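You operate a simulated robot arm through the tools that you are given. There is no shell and no other tool. Be economical: measure what you need, move in short steps, check, and stop when the job is done.

The job below is to be done with a simulated robot arm. You get a single attempt, and the scene is never put back.

## Task
Strike the measuring box level and tip it into the blue bucket.
Fine: use the teal bar; bar and box go back. Set down upright: teal bar.
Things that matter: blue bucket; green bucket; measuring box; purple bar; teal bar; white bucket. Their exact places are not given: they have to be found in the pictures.

Only the result counts: the job must be done as asked and must still hold three seconds after the hand-in. Knocking over, shifting, dropping, spilling or breaking anything else fails it.

## Robot
A 6-joint arm with a two-finger gripper, hanging from a carriage that runs on a gantry, over the field with the corners [-209, 128], [-209.1, -10], [0.9, -10], [1, 128] (x, y) and turns from -6.318 to 5.672 rad about z. Base frame: it is fixed where the carriage stands at the start and does not move with it; the origin is on the floor, on the carriage's upright axis, x ahead of it, y to its left, z up; the surface under the hand at the start is at about z = 80. Lengths are in cm, angles in rad, forces in N, time in s.
With the tool pointing down near the work surface it reaches from about 10 to 38 cm from the robot's upright axis, wherever it stands. Its first joint turns from -2.897 to 2.897 rad. Payload 2.45 kg.
The TCP is the grasp point between the finger pads, 2.6 cm short of the fingertips. In the tool frame z runs along the fingers and y along their closing line. The gripper opens to 9.6 cm. The gripper's body begins 6.9 cm behind the TCP.
Orientation is that of the tool frame in the base frame, as [roll, pitch, yaw] about the fixed x, y, z axes, in that order (R = Rz(yaw) Ry(pitch) Rx(roll)). With the fingers straight down and closing along the base's y, the tool's x points along the base's -x, its y along +y and its z along -z.

## Interface
- The arm moves only by the tool move_arm. Its argument "moves" is a list that holds one entry, the list of rows, each a list of 7 numbers: the gripper command, from -1 (fully open) to 1 (shut), values between in proportion, then the shift along the tool's x, y, z in cm, then the turn, a rotation vector about the tool's x, y, z in rad. In form: [[[hand, tx, ty, tz, ax, ay, az], ...]]. A call has 1 to 10 rows; each row is the pose to reach, as a shift and turn from the pose commanded when the call began, along the tool's axes at that moment. A row lasts 0.2 s, in which the tool goes at most 5 cm and 0.15 rad; a call with a longer step from one row to the next is refused whole, and so is a gripper value outside its range. Where a pose cannot be reached the arm comes as near as it can. A force on the tool above 40 N (or 10 N above the force at the start of the call, whichever is more), or a blocked arm, ends the call early, and 0.2 s more pass. The fingers move at their own pace and stop on an object; they squeeze with about 27 N. The grip force told is the motor's: it shows also when the fingers shut on nothing. Time passes only in rows, and 0.2 s behind the last, so rows that repeat a pose let the fingers close. The reply holds the time, the measured pose of the TCP, the force on the tool along the base axes, the opening and the grip force, in the units named above and with some noise, with the torque about the TCP (base axes, N m) and any sound that the robot's microphone picked up, and new pictures: "views" is both (left out), scene, wrist or none.
- Cameras (640 x 400 px; columns grow to the right, rows downward): "scene" is now at [24, 4.06, 183.42]; the picture's right is [0.70, -0.72, 0.00], its down [-0.67, -0.65, -0.36] and it looks along [0.26, 0.25, -0.93] (base axes); focal length 254 px, centre (320, 200). "wrist" rides on the gripper at [8.2, 0.3, -9.8] in the tool frame; the picture's right is [-0.04, 1.00, 0.00], its down [-0.73, -0.03, -0.68] and it looks along [-0.68, -0.03, 0.73] (tool axes); focal length 256 px, centre (320, 200).
- raise_lower(by): slides the trunk up (or, below 0, down) by that many cm; the arm and the scene camera ride with it, the base frame stays. It gives what a move gives, with no picture.
- steer(legs): drives the robot by 1 to 6 legs, each [ahead, left, turn to the left] in cm, cm and rad, along the robot's own axes; the way and the turn of a leg run together, so that a leg with both is an arc; at most 150 cm and 3.142 rad a leg. The arm and the cameras ride along, it lands a little off, and it stops where it bumps. It keeps to its track: a leg is cut to what the track allows. It gives what a move gives, and a new picture of the scene camera.
- head_to(pan, tilt): turns the head with the scene camera to pan (to the left, within 2.705 rad either way) and tilt (down, from -0.506 to 1.204), counted from straight ahead of the robot. It gives what a move gives, and a new picture of the scene camera.
- locate(camera, pixels): for up to 12 pixels [column, row] of the newest picture of that camera ("zoom" is the newest enlarged one), the place [x, y, z] in the base frame of the surface seen there, good to about 0.3 cm. No time passes.
- enlarge(camera, box): a new picture of the part [left, top, right, bottom] of that camera's present view, enlarged. No time passes.
- sign_off(): hands the job in; it is judged then, once.

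Keep the steps short. Do not move on a guess: measure, check each grasp and each placing, and mend mistakes. In all there are 80 turns and 260 pictures (those below and enlarged ones count). Leave the gripper open and the arm clear of the work at the hand-in unless told otherwise, and finish with a single line.

The tools are called after ">>>" as a command line: name --argument value ..., lists and objects as JSON in quotes. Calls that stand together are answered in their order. move_arm: Moves the arm, as the interface text tells. Its arguments: {"type":"object","properties":{"moves":{"type":"array","items":{"type":"array","items":{"type":"array","items":{"type":"number"}}}},"views":{"type":"string","enum":["both","scene","wrist","none"]}},"required":["moves"]} The other tools are called the same way: raise_lower (by) slides the trunk up or down; steer (legs) drives the base; head_to (pan, tilt) turns the head that bears the scene camera; locate (camera, pixels) gives the place of the surface under pixels of a picture; enlarge (camera, box) takes an enlarged picture of a part of a camera's view; sign_off () hands the job in.

At the start:

```text
clock: 0.0
ee_pos: [47.39, 23.43, 122.02]
tool_rot: [-3.141, 0.0, -3.14]
contact_force: [-0.9, -0.1, -0.1]
wrist_torque: [0.0, 0.0, -0.02]
opening: 9.61
grasp_force: 0.0
trunk travel left (down, up): [-57.3, 2.9]
robot x, y, heading: [-0.1, -0.17, -0.004]
head pan, tilt: [0.773, 1.201]
```

scene: 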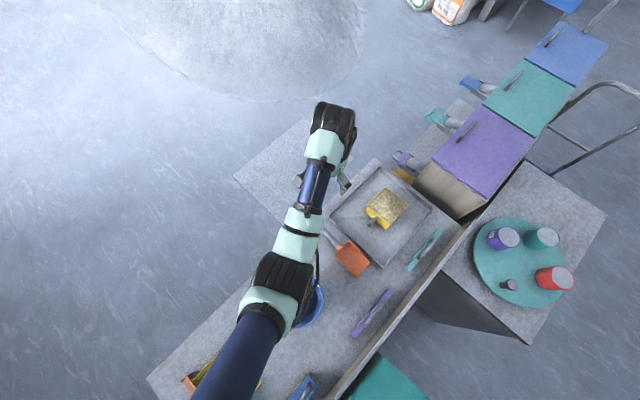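
wrist: 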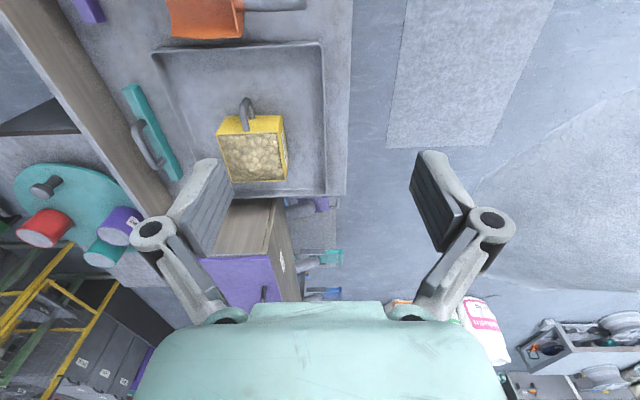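

I'll take closer looks at both views and find the objects.

>>> enlarge --camera "wrist" --box '[60, 0, 380, 200]'

>>> enlarge --camera "scene" --box '[140, 150, 460, 400]'

>>> locate --camera "wrist" --pixels '[[250, 155], [222, 122], [280, 120], [287, 180], [227, 180], [245, 110], [130, 95], [175, 175], [145, 145], [160, 55], [320, 190], [300, 100]]'

```text
2.00 times, centred on (220, 100) of wrist
```

zoom: 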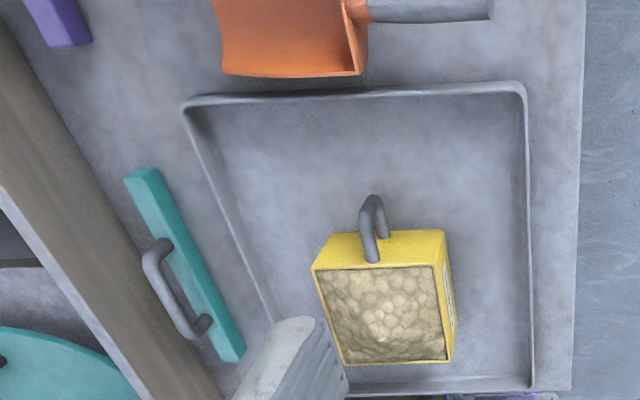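

```text
1.60 times, centred on (300, 275) of scene
```

zoom: 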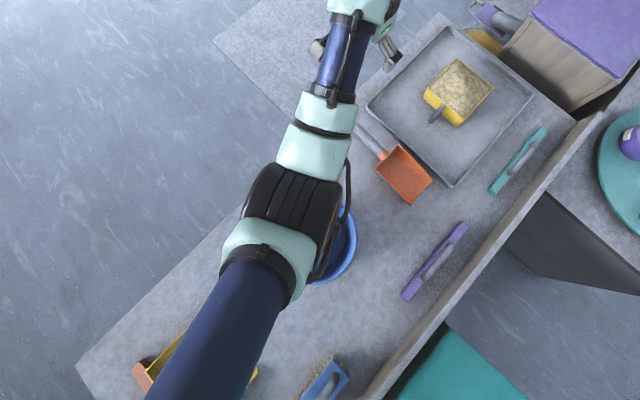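

```text
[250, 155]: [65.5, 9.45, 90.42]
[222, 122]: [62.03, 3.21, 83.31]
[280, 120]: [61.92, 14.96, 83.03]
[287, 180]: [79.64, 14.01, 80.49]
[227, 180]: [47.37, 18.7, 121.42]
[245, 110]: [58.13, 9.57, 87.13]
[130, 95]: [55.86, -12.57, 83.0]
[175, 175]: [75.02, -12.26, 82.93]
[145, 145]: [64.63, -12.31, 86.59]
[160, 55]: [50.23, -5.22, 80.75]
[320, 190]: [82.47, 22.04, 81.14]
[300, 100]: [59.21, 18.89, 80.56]
```

Next I turn the head to see the buckets hidden by the arm.

>>> head_to --pan -0.3 --tilt 1.0

>>> head_to --pan -1.6 --tilt 1.0

>>> head_to --pan 2.5 --tilt 1.0

```text
clock: 1.3
ee_pos: [47.32, 23.48, 121.96]
tool_rot: [-3.14, 0.001, -3.141]
contact_force: [0.0, 0.5, 0.2]
wrist_torque: [0.01, 0.03, -0.01]
opening: 9.59
grasp_force: 0.0
trunk travel left (down, up): [-57.3, 2.9]
robot x, y, heading: [0.27, -0.09, -0.004]
head pan, tilt: [-0.3, 1.0]
```

scene: 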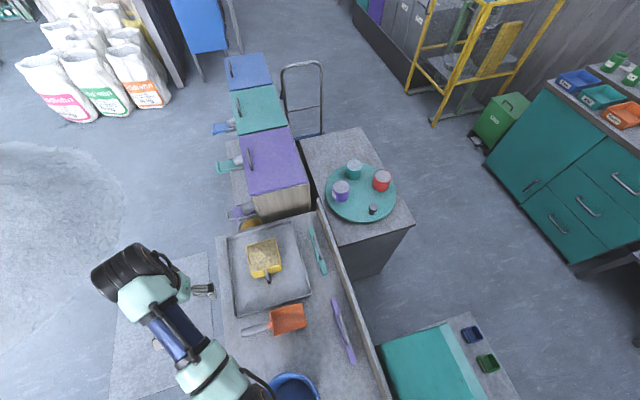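

```text
clock: 2.8
ee_pos: [47.32, 23.47, 122.08]
tool_rot: [-3.142, 0.002, -3.141]
contact_force: [0.6, 0.2, 0.2]
wrist_torque: [-0.02, 0.04, -0.01]
opening: 9.58
grasp_force: 0.1
trunk travel left (down, up): [-57.3, 2.9]
robot x, y, heading: [-0.08, 0.12, 0.0]
head pan, tilt: [-1.6, 1.0]
```

scene: 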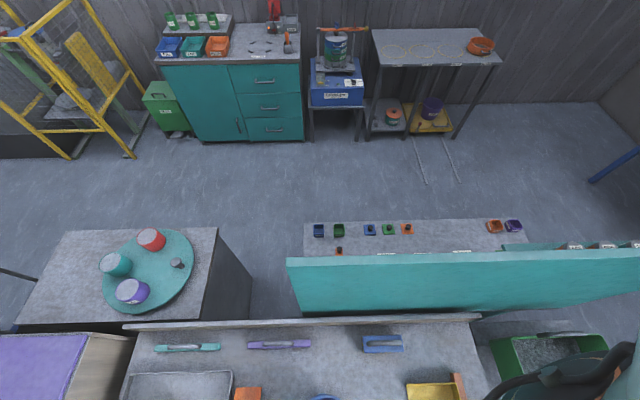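

```text
clock: 6.1
ee_pos: [47.3, 23.41, 122.05]
tool_rot: [-3.14, -0.001, 3.141]
contact_force: [-0.1, 0.0, 0.2]
wrist_torque: [0.0, -0.01, 0.0]
opening: 9.62
grasp_force: 0.1
trunk travel left (down, up): [-57.3, 2.9]
robot x, y, heading: [-0.09, 0.08, 0.001]
head pan, tilt: [2.499, 1.0]
```

scene: 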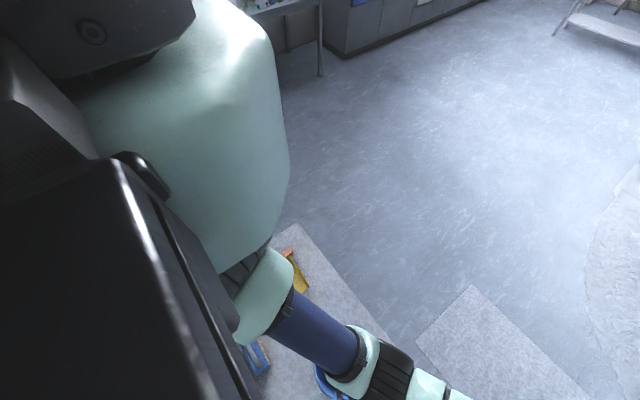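

>>> head_to --pan -0.8 --tilt 1.204

```text
clock: 8.9
ee_pos: [47.41, 23.36, 122.02]
tool_rot: [3.142, 0.0, -3.141]
contact_force: [-0.8, 0.3, 0.6]
wrist_torque: [0.0, -0.03, -0.01]
opening: 9.62
grasp_force: 0.0
trunk travel left (down, up): [-57.3, 2.9]
robot x, y, heading: [-0.01, 0.08, -0.006]
head pan, tilt: [-0.799, 1.201]
```

scene: 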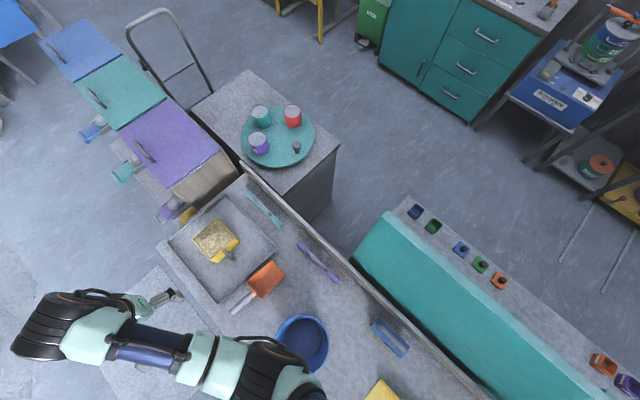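

The blue bucket is on the bench at about (303,343). I'll measure the bucket, box and bar.

>>> locate --camera "scene" --pixels '[[302, 315], [329, 345], [300, 345], [275, 335], [310, 372], [264, 207], [248, 193], [280, 225], [216, 237], [237, 255], [330, 300], [318, 260]]'

>>> enlarge --camera "scene" --box '[150, 170, 350, 295]'

>>> enlarge --camera "scene" --box '[240, 280, 440, 400]'

```text
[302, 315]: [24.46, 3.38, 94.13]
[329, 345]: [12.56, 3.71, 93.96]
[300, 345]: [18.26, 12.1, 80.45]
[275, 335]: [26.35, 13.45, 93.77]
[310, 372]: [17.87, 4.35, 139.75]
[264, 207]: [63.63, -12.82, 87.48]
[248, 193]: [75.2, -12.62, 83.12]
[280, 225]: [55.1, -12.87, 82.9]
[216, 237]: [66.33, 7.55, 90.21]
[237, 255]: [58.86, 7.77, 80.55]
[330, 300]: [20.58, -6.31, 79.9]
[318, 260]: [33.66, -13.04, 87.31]
```

```text
3.20 times, centred on (250, 232) of scene
```

zoom: 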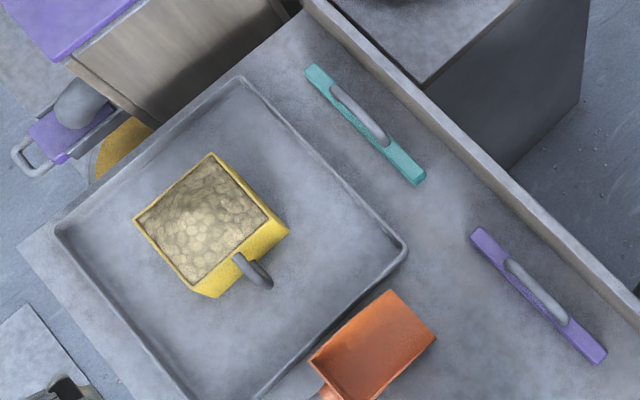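

```text
3.20 times, centred on (340, 340) of scene
```

zoom: 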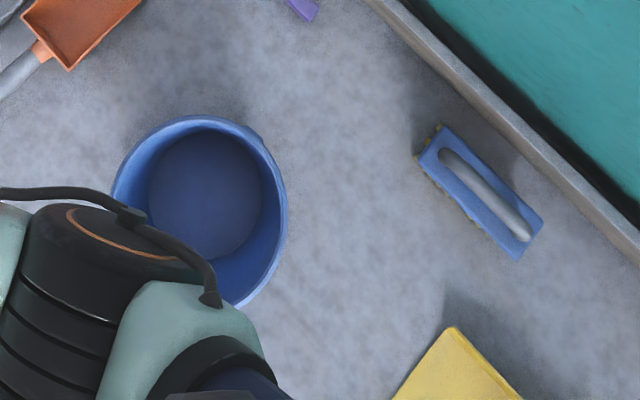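

I'll test whether the carriage can advance in x at all (the field says no), and take a close-up of the box for measuring.

>>> steer --legs '[[8, 0, 0]]'

>>> enlarge --camera "scene" --box '[180, 190, 280, 265]'

```text
clock: 10.0
ee_pos: [48.45, 23.39, 121.96]
tool_rot: [-3.141, -0.001, -3.141]
contact_force: [-1.2, -0.2, -0.5]
wrist_torque: [0.0, -0.02, 0.0]
opening: 9.62
grasp_force: 0.0
trunk travel left (down, up): [-57.3, 2.9]
robot x, y, heading: [0.76, 0.15, -0.003]
head pan, tilt: [-0.799, 1.201]
cut short: leg 1
```

scene: 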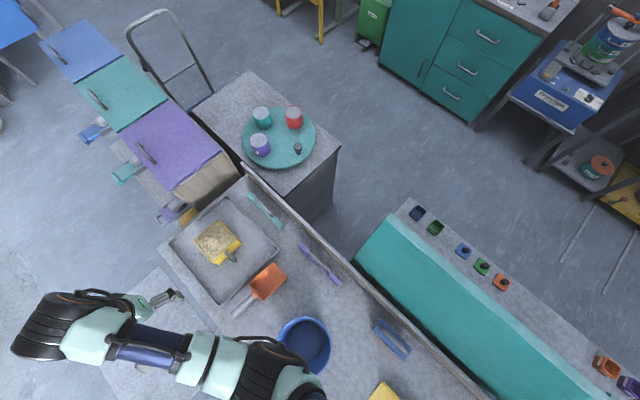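

```text
5.33 times, centred on (230, 228) of scene
```

zoom: 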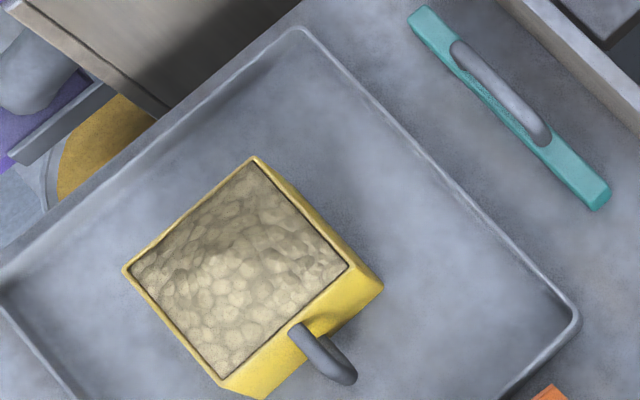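

>>> locate --camera "zoom" --pixels '[[254, 160], [350, 264], [222, 376], [126, 270], [240, 270], [298, 330], [345, 375], [415, 12], [600, 203], [465, 48], [548, 138], [320, 100]]'

>>> raise_lower --by -10

```text
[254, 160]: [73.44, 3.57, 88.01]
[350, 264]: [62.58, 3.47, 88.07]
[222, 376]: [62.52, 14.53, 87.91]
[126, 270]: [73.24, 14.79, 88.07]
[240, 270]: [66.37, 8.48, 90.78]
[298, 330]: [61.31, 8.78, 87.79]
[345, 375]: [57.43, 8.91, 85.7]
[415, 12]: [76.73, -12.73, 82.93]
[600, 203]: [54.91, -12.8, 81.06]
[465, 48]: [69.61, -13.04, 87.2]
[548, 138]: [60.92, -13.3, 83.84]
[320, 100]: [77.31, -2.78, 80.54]
```

```text
clock: 11.3
ee_pos: [48.23, 23.49, 112.0]
tool_rot: [-3.142, -0.001, 3.141]
contact_force: [0.1, 0.0, -0.5]
wrist_torque: [0.0, 0.02, 0.02]
opening: 9.62
grasp_force: 0.0
trunk travel left (down, up): [-47.3, 12.9]
robot x, y, heading: [0.85, 0.04, -0.004]
head pan, tilt: [-0.799, 1.201]
```

The box is x 62–74, y 3–15 with its rim at z 88 and the handle toward −x. The teal bar is centred near (65.8, −12.8), along x. I'll try the reach by moving toward a spot above the bar at z=112.

>>> move_arm --moves '[[[-1, -1.9, -4, 0, 0, 0, 0], [-1, -3.8, -8, 0, 0, 0, 0], [-1, -5.7, -12, 0, 0, 0, 0], [-1, -7.6, -16, 0, 0, 0, 0], [-1, -9.5, -20, 0, 0, 0, 0], [-1, -11.4, -24, 0, 0, 0, 0], [-1, -13.3, -28, 0, 0, 0, 0], [-1, -15.2, -32, 0, 0, 0, 0], [-1, -17, -36.2, 0, 0, 0, 0]]]'

```text
clock: 13.3
ee_pos: [63.78, -11.67, 112.35]
tool_rot: [3.14, 0.002, -3.141]
contact_force: [0.6, 0.3, 0.3]
wrist_torque: [0.0, 0.03, 0.01]
opening: 9.61
grasp_force: 0.0
out of reach, approached as far as the arm can: row 9
trunk travel left (down, up): [-47.3, 12.9]
robot x, y, heading: [1.11, 0.1, -0.0]
head pan, tilt: [-0.799, 1.201]
```

scene: 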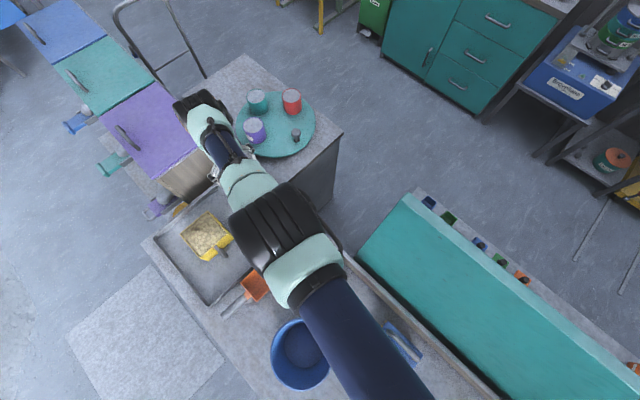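
wrist: 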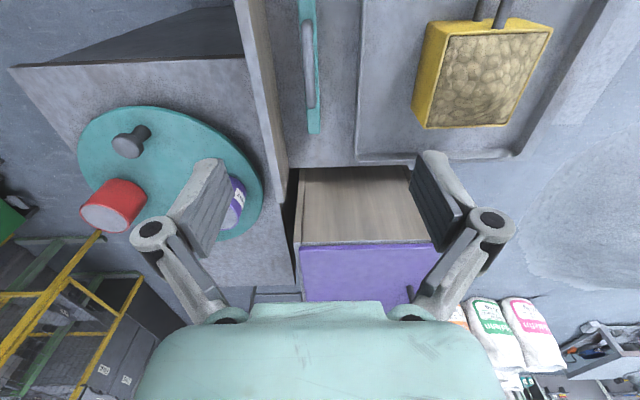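

The arm reaches about 64 cm at this relative height, and I can shift the base in y to help. Measuring the bench's back wall and the handles from the current wrist picture.

>>> locate --camera "wrist" --pixels '[[265, 110], [245, 110], [285, 110], [307, 20], [308, 50], [311, 95], [312, 132], [478, 18], [500, 20], [484, 28], [365, 80], [350, 200]]'

>>> enlarge --camera "wrist" --box '[240, 0, 560, 170]'

```text
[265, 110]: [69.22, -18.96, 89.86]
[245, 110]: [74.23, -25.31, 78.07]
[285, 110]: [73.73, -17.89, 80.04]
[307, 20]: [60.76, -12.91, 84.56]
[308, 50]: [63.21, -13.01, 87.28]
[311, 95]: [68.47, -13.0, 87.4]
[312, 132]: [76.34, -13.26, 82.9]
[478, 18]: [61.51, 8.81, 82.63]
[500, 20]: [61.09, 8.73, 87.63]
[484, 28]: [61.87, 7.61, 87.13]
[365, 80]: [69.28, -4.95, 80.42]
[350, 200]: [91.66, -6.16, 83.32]
```

```text
2.00 times, centred on (400, 85) of wrist
```

zoom: 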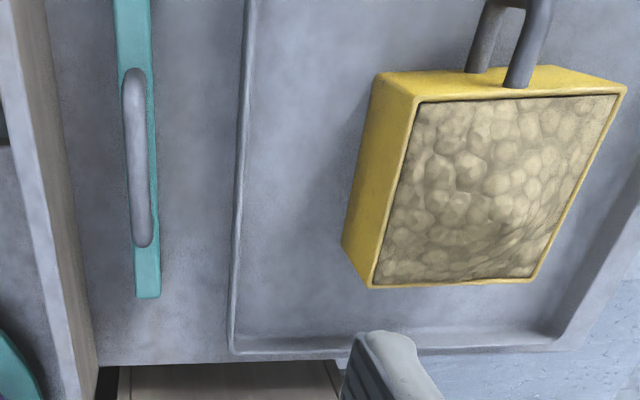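

The wall top is z≈90 at y −18 to −20, so I'll open the fingers only about 4 cm around the bar handle. First I shift the base 9 cm right to gain reach.

>>> steer --legs '[[0, -9, 0]]'

>>> move_arm --moves '[[[-0.5, 0, 3, 0, 0, 0, 0], [0, 0, 6, 0, 0, 0, 0], [0.17, -0.8, 8, 0, 0, 0, 0], [0.17, -0.8, 8, 0, 0, 0, 0]]]' --views "none"

>>> raise_lower --by -18

```text
clock: 14.4
ee_pos: [63.71, -20.58, 112.31]
tool_rot: [-3.141, 0.001, 3.141]
contact_force: [0.1, -0.4, 0.5]
wrist_torque: [-0.03, -0.02, 0.03]
opening: 9.58
grasp_force: 0.1
trunk travel left (down, up): [-47.3, 12.9]
robot x, y, heading: [0.88, -9.25, -0.005]
head pan, tilt: [-0.799, 1.201]
```

scene: 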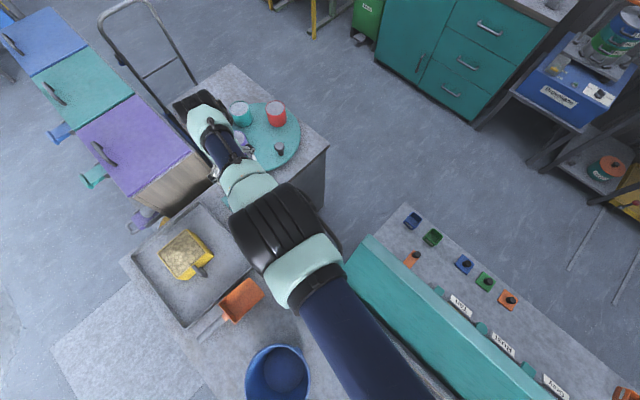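

```text
clock: 15.4
ee_pos: [64.46, -12.54, 112.31]
tool_rot: [3.141, -0.001, -3.141]
contact_force: [-0.1, 0.3, 0.5]
wrist_torque: [0.01, 0.01, 0.0]
opening: 3.99
grasp_force: 0.0
trunk travel left (down, up): [-47.3, 12.9]
robot x, y, heading: [0.73, -8.76, 0.002]
head pan, tilt: [-0.799, 1.201]
```

```text
clock: 17.4
ee_pos: [64.55, -12.61, 94.31]
tool_rot: [3.14, 0.0, -3.141]
contact_force: [0.3, -0.5, 0.4]
wrist_torque: [0.0, 0.01, -0.01]
opening: 3.98
grasp_force: 0.0
trunk travel left (down, up): [-29.3, 30.9]
robot x, y, heading: [0.78, -8.93, -0.0]
head pan, tilt: [-0.799, 1.201]
```

>>> move_arm --moves '[[[0.17, -0.6, -0.4, 0, 0, 0, 0], [0.17, -0.6, -0.4, 0, 0, 0, 0]]]'

>>> enlarge --camera "wrist" --box '[160, 0, 480, 200]'

```text
clock: 18.0
ee_pos: [64.71, -13.0, 94.39]
tool_rot: [-3.141, 0.0, -3.14]
contact_force: [-0.4, -0.5, -0.1]
wrist_torque: [0.0, -0.01, 0.02]
opening: 4.01
grasp_force: 0.2
out of reach, approached as far as the arm can: row 1, 2
trunk travel left (down, up): [-29.3, 30.9]
robot x, y, heading: [0.91, -9.14, -0.004]
head pan, tilt: [-0.799, 1.201]
```

scene: 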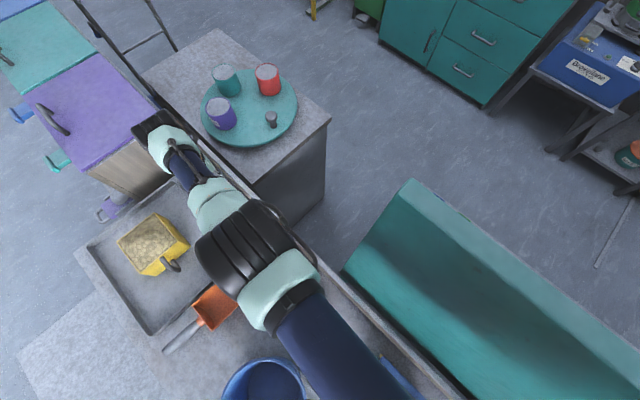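
wrist: 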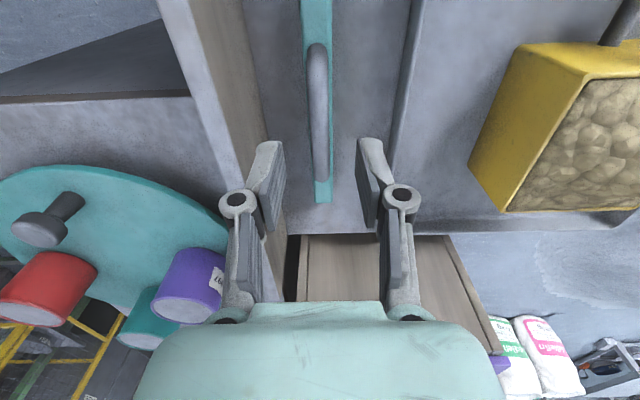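

```text
2.00 times, centred on (320, 100) of wrist
```

zoom: 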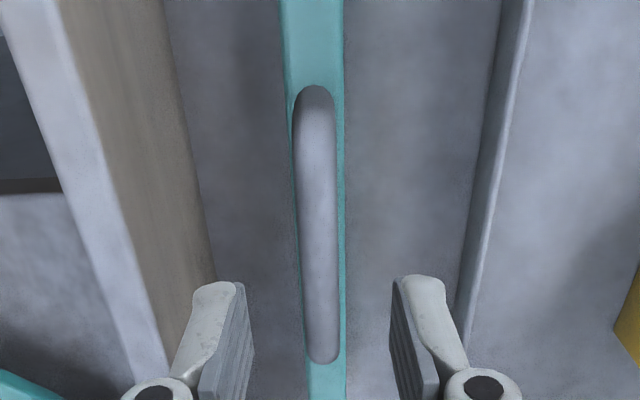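

The handle lies centred between the fingers. I lower the trunk 7.7 cm onto the handle.

>>> raise_lower --by -7.7

>>> move_arm --moves '[[[0.17, 0, 0, 0, 0, 0, 0]]]' --views "wrist"

```text
clock: 19.1
ee_pos: [64.69, -12.9, 86.85]
tool_rot: [-3.141, -0.001, -3.141]
contact_force: [0.0, 0.7, 0.3]
wrist_torque: [0.02, 0.01, 0.02]
opening: 3.98
grasp_force: 0.0
trunk travel left (down, up): [-21.6, 38.6]
robot x, y, heading: [0.83, -8.89, -0.001]
head pan, tilt: [-0.799, 1.201]
```

```text
clock: 19.6
ee_pos: [64.7, -12.93, 86.74]
tool_rot: [3.142, -0.001, -3.14]
contact_force: [0.7, -0.6, 0.6]
wrist_torque: [0.02, 0.0, 0.0]
opening: 3.97
grasp_force: 0.1
trunk travel left (down, up): [-21.6, 38.6]
robot x, y, heading: [1.03, -8.95, 0.001]
head pan, tilt: [-0.799, 1.201]
```

wrist: 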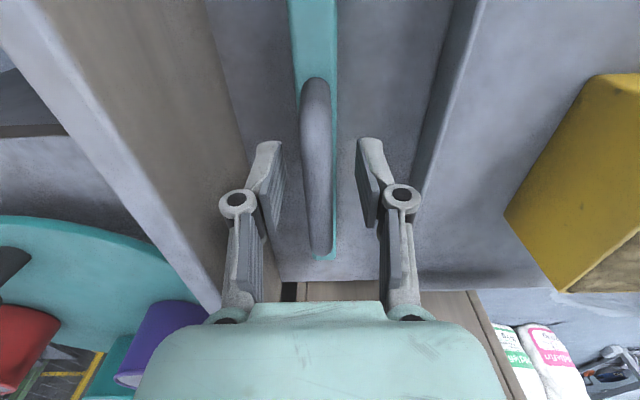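

>>> move_arm --moves '[[[0.6, 0, 0, 0, 0, 0, 0], [1, 0, 0, 0, 0, 0, 0], [1, 0, 0, 0, 0, 0, 0], [1, 0, 0, 0, 0, 0, 0]]]' --views "wrist"

>>> raise_lower --by 3

>>> move_arm --moves '[[[1, 0, 0, 0, 0, 0, 0]]]' --views "both"

```text
clock: 20.6
ee_pos: [64.71, -13.03, 86.78]
tool_rot: [3.141, 0.001, -3.141]
contact_force: [0.0, 0.1, -0.5]
wrist_torque: [0.0, 0.0, 0.02]
opening: 1.3
grasp_force: 26.6
trunk travel left (down, up): [-21.6, 38.6]
robot x, y, heading: [0.93, -9.12, -0.004]
head pan, tilt: [-0.799, 1.201]
```

wrist: 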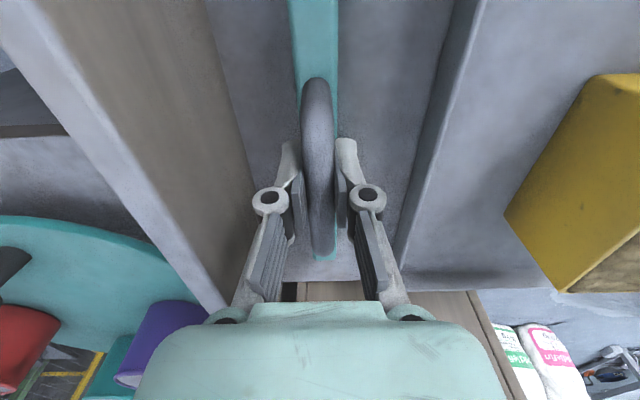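

```text
clock: 21.3
ee_pos: [64.6, -12.95, 89.72]
tool_rot: [3.141, 0.0, -3.141]
contact_force: [-0.3, 0.2, -0.9]
wrist_torque: [-0.02, -0.01, 0.0]
opening: 1.31
grasp_force: 27.3
trunk travel left (down, up): [-24.6, 35.6]
robot x, y, heading: [0.64, -9.14, 0.003]
head pan, tilt: [-0.799, 1.201]
```

```text
clock: 21.7
ee_pos: [64.62, -13.0, 89.66]
tool_rot: [3.141, 0.0, 3.141]
contact_force: [0.5, 0.2, -1.1]
wrist_torque: [0.01, 0.01, 0.0]
opening: 1.32
grasp_force: 26.9
trunk travel left (down, up): [-24.6, 35.6]
robot x, y, heading: [0.57, -9.08, 0.001]
head pan, tilt: [-0.799, 1.201]
```

scene: 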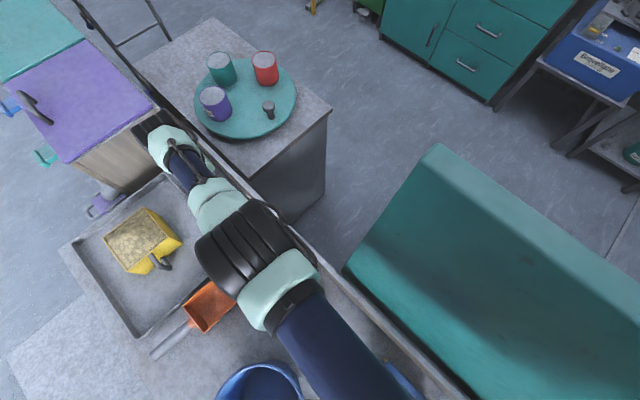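
wrist: 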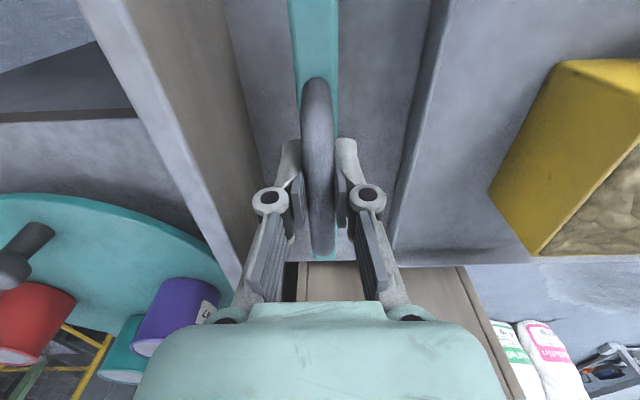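

The bar is held (1.3 cm rod, 27 N). I raise it and shift the base left so the bar comes beside the box.

>>> raise_lower --by 9

>>> steer --legs '[[0, 15, 0]]'

>>> move_arm --moves '[[[1, 0, 0, 0, 0, 0, 0]]]' --views "wrist"

```text
clock: 22.9
ee_pos: [64.72, -12.97, 98.82]
tool_rot: [-3.14, 0.001, 3.142]
contact_force: [0.1, 0.1, -2.0]
wrist_torque: [0.03, -0.01, -0.01]
opening: 1.35
grasp_force: 27.1
trunk travel left (down, up): [-33.6, 26.6]
robot x, y, heading: [0.97, -9.02, -0.001]
head pan, tilt: [-0.799, 1.201]
```

```text
clock: 24.3
ee_pos: [64.64, 2.16, 98.69]
tool_rot: [3.14, -0.001, -3.142]
contact_force: [0.5, 0.1, -1.7]
wrist_torque: [0.03, 0.0, 0.01]
opening: 1.33
grasp_force: 27.3
trunk travel left (down, up): [-33.6, 26.6]
robot x, y, heading: [1.08, 5.78, -0.001]
head pan, tilt: [-0.799, 1.201]
```

scene: 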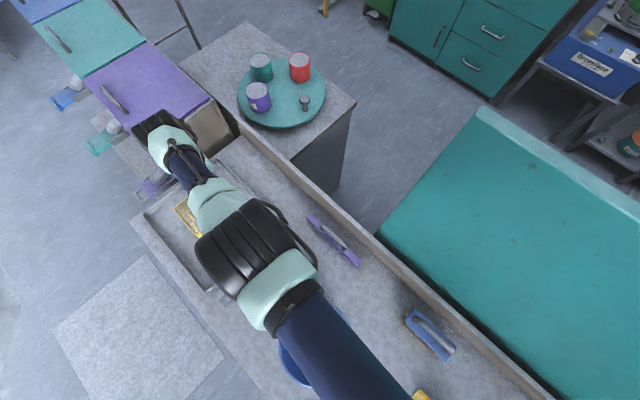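

```text
clock: 24.7
ee_pos: [64.67, 2.17, 98.68]
tool_rot: [3.141, 0.0, -3.14]
contact_force: [0.3, -0.4, -2.5]
wrist_torque: [-0.02, 0.03, -0.02]
opening: 1.3
grasp_force: 26.8
trunk travel left (down, up): [-33.6, 26.6]
robot x, y, heading: [0.79, 6.51, -0.004]
head pan, tilt: [-0.799, 1.201]
```

wrist: 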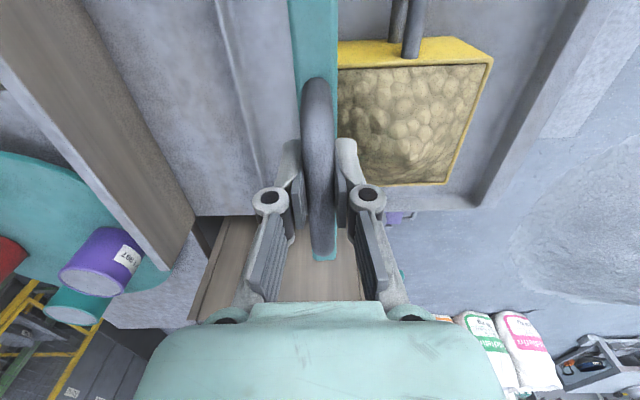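

Bar covers the box in x. I shift the base 3.5 cm more left for sweep reach, and pull the bar in slightly to x≈63.5, keeping it at y≈2.

>>> move_arm --moves '[[[1, 0.6, -1.7, 0, 0, 0, 0], [1, 1.2, -3.4, 0, 0, 0, 0]]]' --views "none"

>>> steer --legs '[[0, 3.8, 0]]'

>>> raise_lower --by -3

>>> move_arm --moves '[[[1, 0, 0, 0, 0, 0, 0]]]' --views "wrist"

```text
clock: 25.3
ee_pos: [63.37, -1.23, 98.68]
tool_rot: [-3.141, 0.0, -3.141]
contact_force: [-0.1, 0.7, -0.7]
wrist_torque: [-0.03, 0.03, -0.03]
opening: 1.31
grasp_force: 27.0
trunk travel left (down, up): [-33.6, 26.6]
robot x, y, heading: [0.68, 6.11, -0.001]
head pan, tilt: [-0.799, 1.201]
```

```text
clock: 26.2
ee_pos: [63.41, 2.54, 98.62]
tool_rot: [-3.141, 0.0, 3.14]
contact_force: [-0.7, -0.3, -2.3]
wrist_torque: [0.02, 0.05, -0.02]
opening: 1.33
grasp_force: 26.4
trunk travel left (down, up): [-33.6, 26.6]
robot x, y, heading: [0.71, 9.42, -0.003]
head pan, tilt: [-0.799, 1.201]
```

scene: 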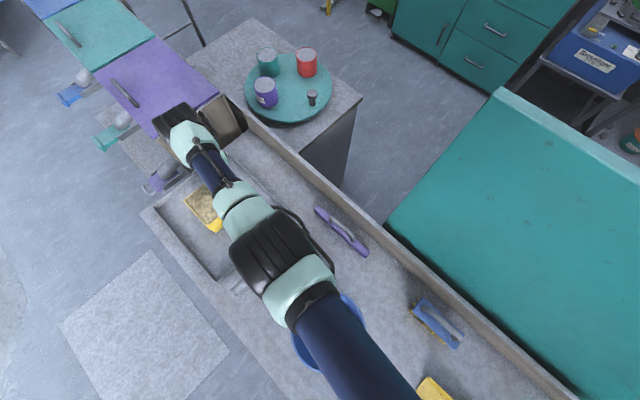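

```text
clock: 26.9
ee_pos: [63.51, 2.58, 95.69]
tool_rot: [-3.141, 0.0, -3.141]
contact_force: [-0.3, 0.4, -1.4]
wrist_torque: [-0.01, 0.0, -0.02]
opening: 1.29
grasp_force: 26.6
trunk travel left (down, up): [-30.6, 29.6]
robot x, y, heading: [0.97, 9.91, -0.002]
head pan, tilt: [-0.799, 1.201]
```

```text
clock: 27.4
ee_pos: [63.57, 2.55, 95.76]
tool_rot: [-3.142, 0.0, 3.142]
contact_force: [0.0, -0.5, -0.5]
wrist_torque: [-0.03, 0.02, 0.0]
opening: 1.34
grasp_force: 27.0
trunk travel left (down, up): [-30.6, 29.6]
robot x, y, heading: [0.81, 9.63, -0.001]
head pan, tilt: [-0.799, 1.201]
```

wrist: 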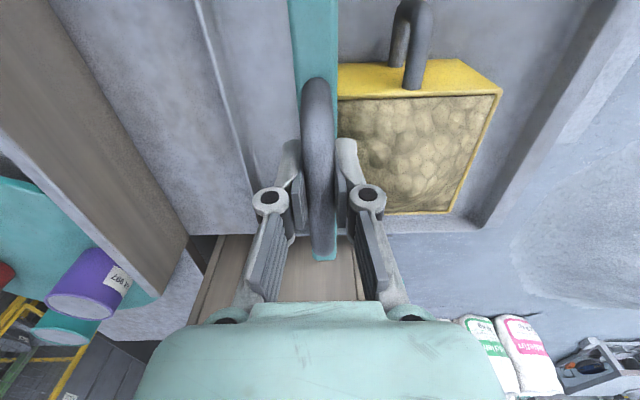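

I lower gently to feel the near rim.

>>> move_arm --moves '[[[1, 0, 0, 0.3, 0, 0, 0], [1, 0, 0, 0.6, 0, 0, 0]]]' --views "none"

>>> move_arm --moves '[[[1, 0, 0, 0.2, 0, 0, 0], [1, 0, 0, 0.2, 0, 0, 0]]]' --views "none"

>>> move_arm --moves '[[[1, 0, 0, 0.15, 0, 0, 0], [1, 0, 0, 0.15, 0, 0, 0]]]' --views "none"

```text
clock: 27.9
ee_pos: [63.55, 2.53, 95.04]
tool_rot: [-3.141, 0.0, -3.141]
contact_force: [-0.9, -0.4, -2.0]
wrist_torque: [-0.03, 0.02, 0.03]
opening: 1.3
grasp_force: 27.2
trunk travel left (down, up): [-30.6, 29.6]
robot x, y, heading: [0.76, 9.64, 0.003]
head pan, tilt: [-0.799, 1.201]
```

```text
clock: 28.6
ee_pos: [63.64, 2.61, 94.85]
tool_rot: [3.142, -0.002, -3.142]
contact_force: [-0.1, -0.5, -2.2]
wrist_torque: [0.0, -0.01, 0.02]
opening: 1.31
grasp_force: 27.0
trunk travel left (down, up): [-30.6, 29.6]
robot x, y, heading: [1.24, 9.78, 0.002]
head pan, tilt: [-0.799, 1.201]
```

```text
clock: 29.1
ee_pos: [63.6, 2.67, 94.68]
tool_rot: [3.14, 0.001, -3.141]
contact_force: [-0.7, 0.1, 1.8]
wrist_torque: [0.05, -0.28, 0.01]
opening: 1.35
grasp_force: 27.2
trunk travel left (down, up): [-30.6, 29.6]
robot x, y, heading: [1.13, 9.71, -0.004]
head pan, tilt: [-0.799, 1.201]
```

Contact felt at z≈94.7 (about +4 N). I sweep slowly toward +y in two stages, watching the force.

>>> move_arm --moves '[[[1, 0, 0.7, 0, 0, 0, 0], [1, 0, 1.4, 0, 0, 0, 0], [1, 0, 2.1, 0, 0, 0, 0], [1, 0, 2.8, 0, 0, 0, 0], [1, 0, 3.5, 0, 0, 0, 0], [1, 0, 4.2, 0, 0, 0, 0]]]' --views "wrist"

```text
clock: 30.6
ee_pos: [63.52, 6.8, 94.83]
tool_rot: [-3.141, -0.001, -3.14]
contact_force: [-0.7, -1.5, 4.0]
wrist_torque: [-0.04, 0.01, 0.0]
opening: 1.32
grasp_force: 26.9
trunk travel left (down, up): [-30.6, 29.6]
robot x, y, heading: [0.81, 9.93, 0.001]
head pan, tilt: [-0.799, 1.201]
```

wrist: 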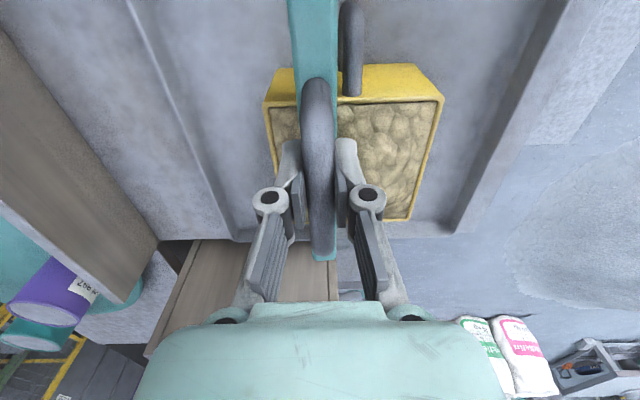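

>>> move_arm --moves '[[[1, 0, 0.7, 0, 0, 0, 0], [1, 0, 1.4, 0, 0, 0, 0], [1, 0, 2.1, 0, 0, 0, 0], [1, 0, 2.8, 0, 0, 0, 0], [1, 0, 3.5, 0, 0, 0, 0], [1, 0, 4.2, 0, 0, 0, 0], [1, 0, 4.9, 0, 0, 0, 0]]]' --views "wrist"

>>> move_arm --moves '[[[1, 0, 0.7, 0, 0, 0, 0], [1, 0, 1.4, 0, 0, 0, 0], [1, 0, 2.1, 0, 0, 0, 0], [1, 0, 2.8, 0, 0, 0, 0], [1, 0, 3.5, 0, 0, 0, 0], [1, 0, 4.2, 0, 0, 0, 0], [1, 0, 4.9, 0, 0, 0, 0], [1, 0, 5.6, 0, 0, 0, 0]]]' --views "wrist"

```text
clock: 32.1
ee_pos: [63.58, 11.73, 94.7]
tool_rot: [3.141, 0.001, 3.141]
contact_force: [-0.7, -2.8, 8.2]
wrist_torque: [-0.08, 0.07, 0.0]
opening: 1.33
grasp_force: 26.9
trunk travel left (down, up): [-30.6, 29.6]
robot x, y, heading: [1.12, 9.96, -0.002]
head pan, tilt: [-0.799, 1.201]
```

wrist: 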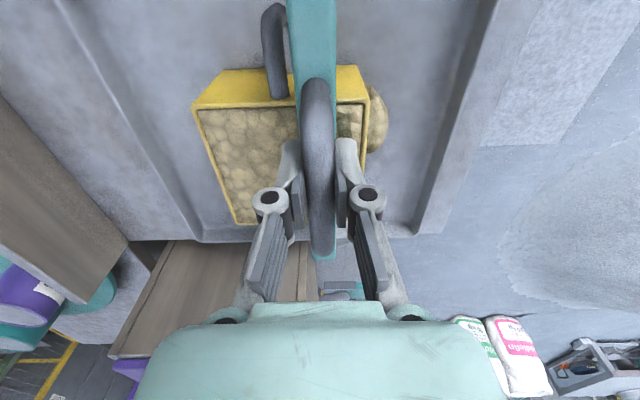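

```text
clock: 34.0
ee_pos: [63.49, 17.32, 94.66]
tool_rot: [-3.141, -0.002, 3.141]
contact_force: [0.5, -0.6, -1.8]
wrist_torque: [0.01, 0.01, 0.0]
opening: 1.29
grasp_force: 27.4
trunk travel left (down, up): [-30.6, 29.6]
robot x, y, heading: [0.75, 9.88, 0.003]
head pan, tilt: [-0.799, 1.201]
```

wrist: 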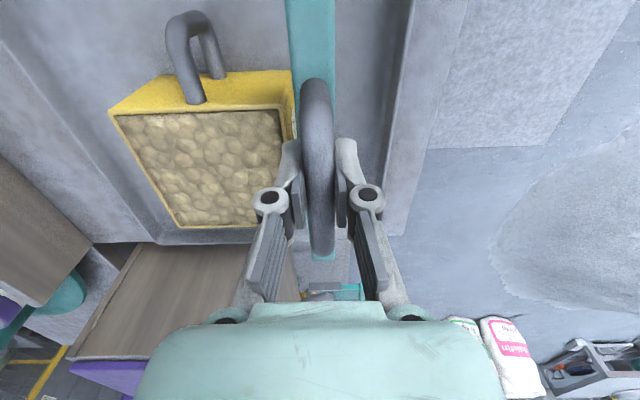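

The box is level now. I raise the bar, carry it back to above its spot.

>>> raise_lower --by 6

>>> steer --legs '[[0, -18.8, 0]]'

>>> move_arm --moves '[[[1, -0.3, -3, 0, 0, 0, 0], [1, -0.6, -6, 0, 0, 0, 0], [1, -0.9, -9, 0, 0, 0, 0], [1, -1.2, -11, 0, 0, 0, 0]]]' --views "wrist"

```text
clock: 35.0
ee_pos: [63.54, 17.34, 100.65]
tool_rot: [3.141, -0.001, -3.142]
contact_force: [-1.1, 0.0, -2.3]
wrist_torque: [-0.01, 0.0, 0.01]
opening: 1.34
grasp_force: 27.2
trunk travel left (down, up): [-36.6, 23.6]
robot x, y, heading: [0.8, 9.97, -0.0]
head pan, tilt: [-0.799, 1.201]
```

```text
clock: 36.5
ee_pos: [63.56, -1.47, 100.82]
tool_rot: [-3.141, 0.001, -3.14]
contact_force: [-0.4, 0.2, -1.8]
wrist_torque: [0.02, 0.04, 0.02]
opening: 1.3
grasp_force: 26.7
trunk travel left (down, up): [-36.6, 23.6]
robot x, y, heading: [1.03, -8.96, 0.002]
head pan, tilt: [-0.799, 1.201]
```

scene: 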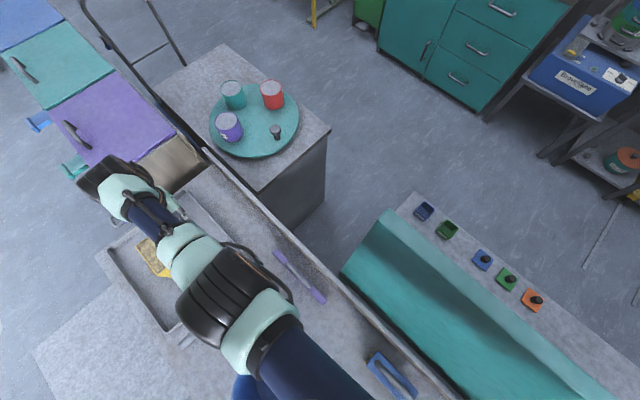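

```text
clock: 37.5
ee_pos: [64.43, -12.47, 100.76]
tool_rot: [-3.141, 0.0, -3.14]
contact_force: [-0.6, -1.0, -1.7]
wrist_torque: [0.05, 0.0, 0.02]
opening: 1.35
grasp_force: 26.8
trunk travel left (down, up): [-36.6, 23.6]
robot x, y, heading: [0.92, -8.99, -0.002]
head pan, tilt: [-0.799, 1.201]
```

wrist: 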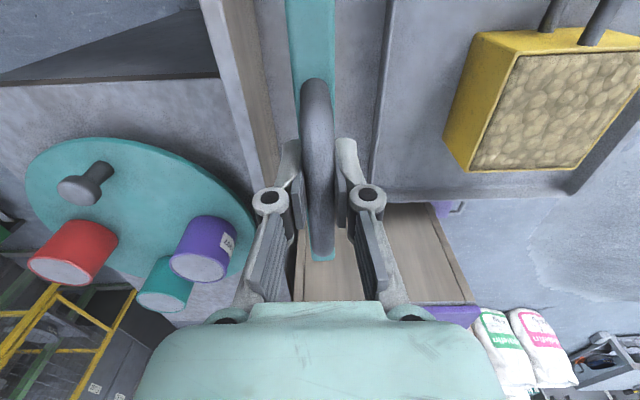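

Small correction (−0.5 in y, +0.25 in x), then lower to z≈87.

>>> move_arm --moves '[[[1, -0.25, -0.5, 0, 0, 0, 0], [1, -0.25, -0.5, 0, 0, 0, 0]]]' --views "none"

>>> raise_lower --by -13.5

>>> move_arm --moves '[[[1, 0, 0, 0.2, 0, 0, 0], [1, 0, 0, 0.2, 0, 0, 0]]]' --views "none"

```text
clock: 38.1
ee_pos: [64.49, -12.97, 101.0]
tool_rot: [-3.141, 0.002, -3.141]
contact_force: [-0.2, -0.1, -0.9]
wrist_torque: [0.0, 0.03, -0.01]
opening: 1.31
grasp_force: 26.8
out of reach, approached as far as the arm can: row 1, 2
trunk travel left (down, up): [-36.6, 23.6]
robot x, y, heading: [0.89, -8.76, 0.001]
head pan, tilt: [-0.799, 1.201]
```

```text
clock: 39.7
ee_pos: [64.56, -13.01, 87.5]
tool_rot: [3.14, 0.0, -3.14]
contact_force: [-0.1, 0.3, -2.1]
wrist_torque: [0.02, 0.06, 0.02]
opening: 1.34
grasp_force: 27.2
trunk travel left (down, up): [-23.1, 37.1]
robot x, y, heading: [0.82, -8.96, -0.003]
head pan, tilt: [-0.799, 1.201]
```

```text
clock: 40.3
ee_pos: [64.46, -12.94, 87.18]
tool_rot: [3.141, 0.001, -3.141]
contact_force: [-0.6, 0.0, -1.1]
wrist_torque: [0.0, 0.04, -0.01]
opening: 1.34
grasp_force: 27.3
trunk travel left (down, up): [-23.1, 37.1]
robot x, y, heading: [0.96, -8.87, -0.001]
head pan, tilt: [-0.799, 1.201]
```

>>> move_arm --moves '[[[1, 0, 0, 0.2, 0, 0, 0], [1, 0, 0, 0.35, 0, 0, 0], [1, 0, 0, 0.35, 0, 0, 0]]]' --views "none"

>>> move_arm --moves '[[[1, 0, 0, 0.12, 0, 0, 0], [1, 0, 0, 0.12, 0, 0, 0]]]' --views "wrist"

```text
clock: 41.1
ee_pos: [64.37, -12.91, 86.87]
tool_rot: [-3.141, 0.001, 3.141]
contact_force: [0.2, 0.2, -1.6]
wrist_torque: [0.01, 0.01, -0.01]
opening: 1.34
grasp_force: 27.1
trunk travel left (down, up): [-23.1, 37.1]
robot x, y, heading: [0.87, -8.38, -0.0]
head pan, tilt: [-0.799, 1.201]
```

```text
clock: 41.7
ee_pos: [64.32, -12.94, 86.83]
tool_rot: [3.141, -0.001, -3.141]
contact_force: [0.1, 0.5, -2.1]
wrist_torque: [-0.03, 0.01, -0.03]
opening: 1.33
grasp_force: 27.0
trunk travel left (down, up): [-23.1, 37.1]
robot x, y, heading: [0.98, -8.81, 0.0]
head pan, tilt: [-0.799, 1.201]
```

wrist: 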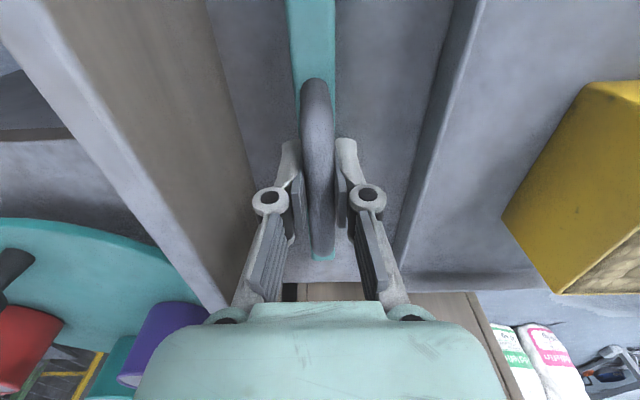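

Not yet in contact; a little lower by trunk.

>>> raise_lower --by -0.15

>>> raise_lower --by -0.1

```text
clock: 42.2
ee_pos: [64.26, -13.08, 86.76]
tool_rot: [-3.142, 0.002, 3.142]
contact_force: [-3.5, -0.3, 7.2]
wrist_torque: [0.11, 0.03, -0.01]
opening: 1.34
grasp_force: 26.9
trunk travel left (down, up): [-22.9, 37.3]
robot x, y, heading: [0.68, -8.54, -0.001]
head pan, tilt: [-0.799, 1.201]
```

```text
clock: 42.7
ee_pos: [64.36, -12.99, 86.65]
tool_rot: [-3.141, 0.002, 3.14]
contact_force: [-9.9, -1.8, 25.1]
wrist_torque: [0.08, 0.07, -0.04]
opening: 1.32
grasp_force: 26.9
trunk travel left (down, up): [-22.8, 37.4]
robot x, y, heading: [0.68, -8.77, -0.0]
head pan, tilt: [-0.799, 1.201]
```

Seated on the bench. I ease off slightly and open to 4 cm only.

>>> raise_lower --by 0.2

>>> move_arm --moves '[[[0.6, 0, 0, 0, 0, 0, 0], [0.17, 0, 0, 0, 0, 0, 0], [0.17, 0, 0, 0, 0, 0, 0]]]' --views "wrist"

>>> raise_lower --by 14

>>> steer --legs '[[0, 18.5, 0]]'

>>> move_arm --moves '[[[0, 1.5, 1, 0, 0, 0, 0], [0, 4, 2.5, 0, 0, 0, 0], [0, 6.5, 2.5, 0, 0, 0, 0]]]' --views "wrist"

```text
clock: 43.3
ee_pos: [64.22, -12.94, 86.69]
tool_rot: [-3.14, 0.002, 3.141]
contact_force: [1.0, -3.1, 5.9]
wrist_torque: [-0.11, -0.11, -0.03]
opening: 1.31
grasp_force: 26.7
trunk travel left (down, up): [-23.0, 37.2]
robot x, y, heading: [0.91, -8.64, 0.002]
head pan, tilt: [-0.799, 1.201]
```

```text
clock: 44.1
ee_pos: [64.33, -13.01, 86.67]
tool_rot: [3.14, -0.001, -3.141]
contact_force: [-0.2, 0.7, 0.7]
wrist_torque: [0.0, -0.03, -0.01]
opening: 3.99
grasp_force: 0.0
trunk travel left (down, up): [-23.0, 37.2]
robot x, y, heading: [1.11, -8.96, 0.003]
head pan, tilt: [-0.799, 1.201]
```

wrist: 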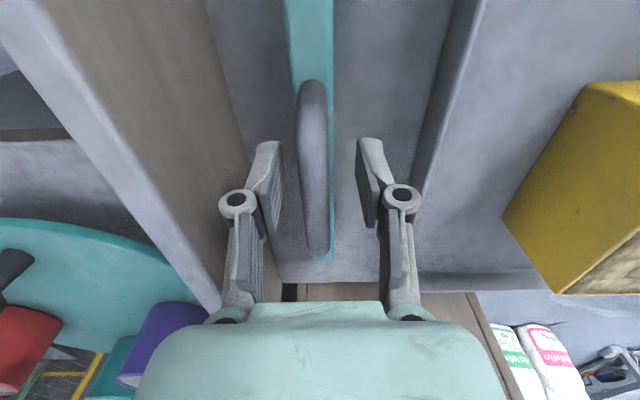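

```text
clock: 45.7
ee_pos: [64.34, -12.93, 100.74]
tool_rot: [3.141, 0.0, 3.139]
contact_force: [0.2, -0.5, -0.5]
wrist_torque: [0.01, 0.02, -0.01]
opening: 3.98
grasp_force: 0.1
trunk travel left (down, up): [-37.0, 23.2]
robot x, y, heading: [0.91, -8.88, 0.002]
head pan, tilt: [-0.799, 1.201]
```

```text
clock: 47.3
ee_pos: [64.29, 5.6, 100.86]
tool_rot: [3.14, 0.001, -3.137]
contact_force: [-0.7, 0.0, -0.4]
wrist_torque: [0.01, 0.02, 0.01]
opening: 4.0
grasp_force: 0.0
trunk travel left (down, up): [-37.0, 23.2]
robot x, y, heading: [0.72, 9.55, 0.003]
head pan, tilt: [-0.799, 1.201]
```

scene: 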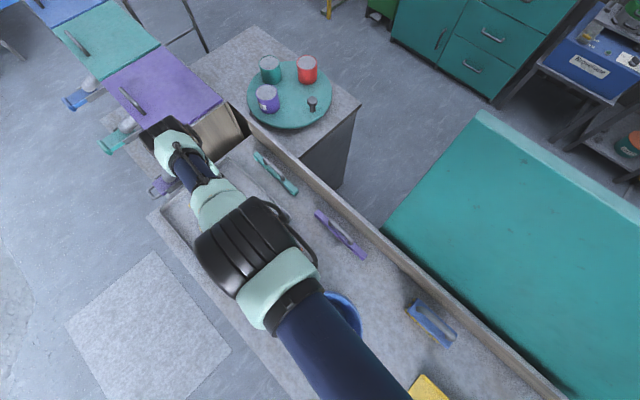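

```text
clock: 48.1
ee_pos: [63.52, 8.02, 98.85]
tool_rot: [3.141, -0.002, -3.139]
contact_force: [0.3, 0.1, 1.1]
wrist_torque: [-0.01, 0.0, -0.03]
opening: 4.79
grasp_force: 0.0
out of reach, approached as far as the arm can: row 1, 2, 3
trunk travel left (down, up): [-37.0, 23.2]
robot x, y, heading: [0.85, 9.67, 0.004]
head pan, tilt: [-0.799, 1.201]
```

wrist: 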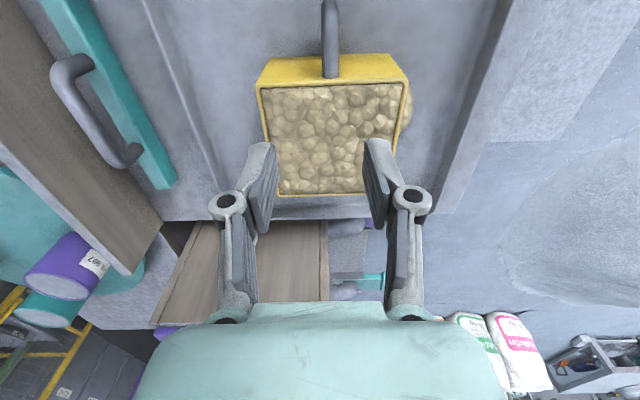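

Bar stands upright in place, and the box looks level. The arm lagged its command, so I back off toward x≈57 and check where it lands.

>>> move_arm --moves '[[[0, 2, 0, 0, 0, 0, 0], [0, 4, 0, 0, 0, 0, 0], [0, 4, 0, 0, 0, 0, 0]]]' --views "wrist"

```text
clock: 48.9
ee_pos: [63.17, 7.97, 97.92]
tool_rot: [-3.141, -0.001, -3.137]
contact_force: [0.0, 0.2, 0.0]
wrist_torque: [0.03, 0.01, -0.03]
opening: 4.79
grasp_force: 0.0
out of reach, approached as far as the arm can: row 1, 2, 3
trunk travel left (down, up): [-37.0, 23.2]
robot x, y, heading: [1.01, 9.39, 0.003]
head pan, tilt: [-0.799, 1.201]
```

wrist: 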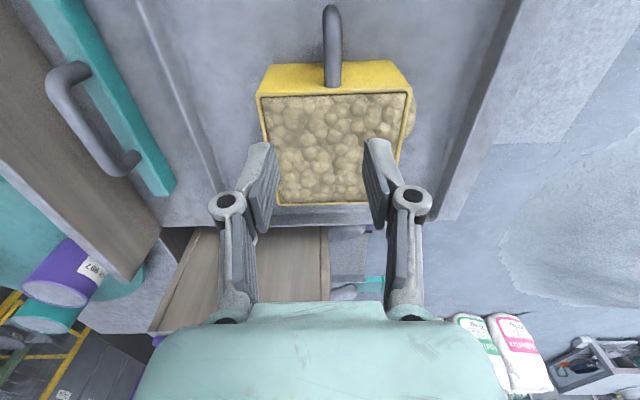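

The arm seems stuck at some limit. I test by moving up 4 cm.

>>> move_arm --moves '[[[0, 0, 0, -2, 0, 0, 0], [0, 0, 0, -4, 0, 0, 0], [0, 0, 0, -4, 0, 0, 0]]]' --views "none"

>>> move_arm --moves '[[[0, 2, 0, 0, 0, 0, 0], [0, 4, 0, 0, 0, 0, 0], [0, 4, 0, 0, 0, 0, 0]]]' --views "none"

```text
clock: 49.7
ee_pos: [64.4, 7.96, 101.68]
tool_rot: [-3.142, -0.002, -3.137]
contact_force: [0.2, -0.4, -0.1]
wrist_torque: [-0.03, -0.01, 0.01]
opening: 4.78
grasp_force: 0.1
out of reach, approached as far as the arm can: row 1, 2, 3
trunk travel left (down, up): [-37.0, 23.2]
robot x, y, heading: [1.22, 9.68, 0.007]
head pan, tilt: [-0.799, 1.201]
```

```text
clock: 50.5
ee_pos: [64.07, 7.69, 100.77]
tool_rot: [-3.141, -0.002, -3.137]
contact_force: [0.5, 0.3, 0.6]
wrist_torque: [0.01, 0.01, 0.01]
opening: 4.79
grasp_force: 0.1
out of reach, approached as far as the arm can: row 1, 2, 3
trunk travel left (down, up): [-37.0, 23.2]
robot x, y, heading: [1.25, 9.57, 0.003]
head pan, tilt: [-0.799, 1.201]
```

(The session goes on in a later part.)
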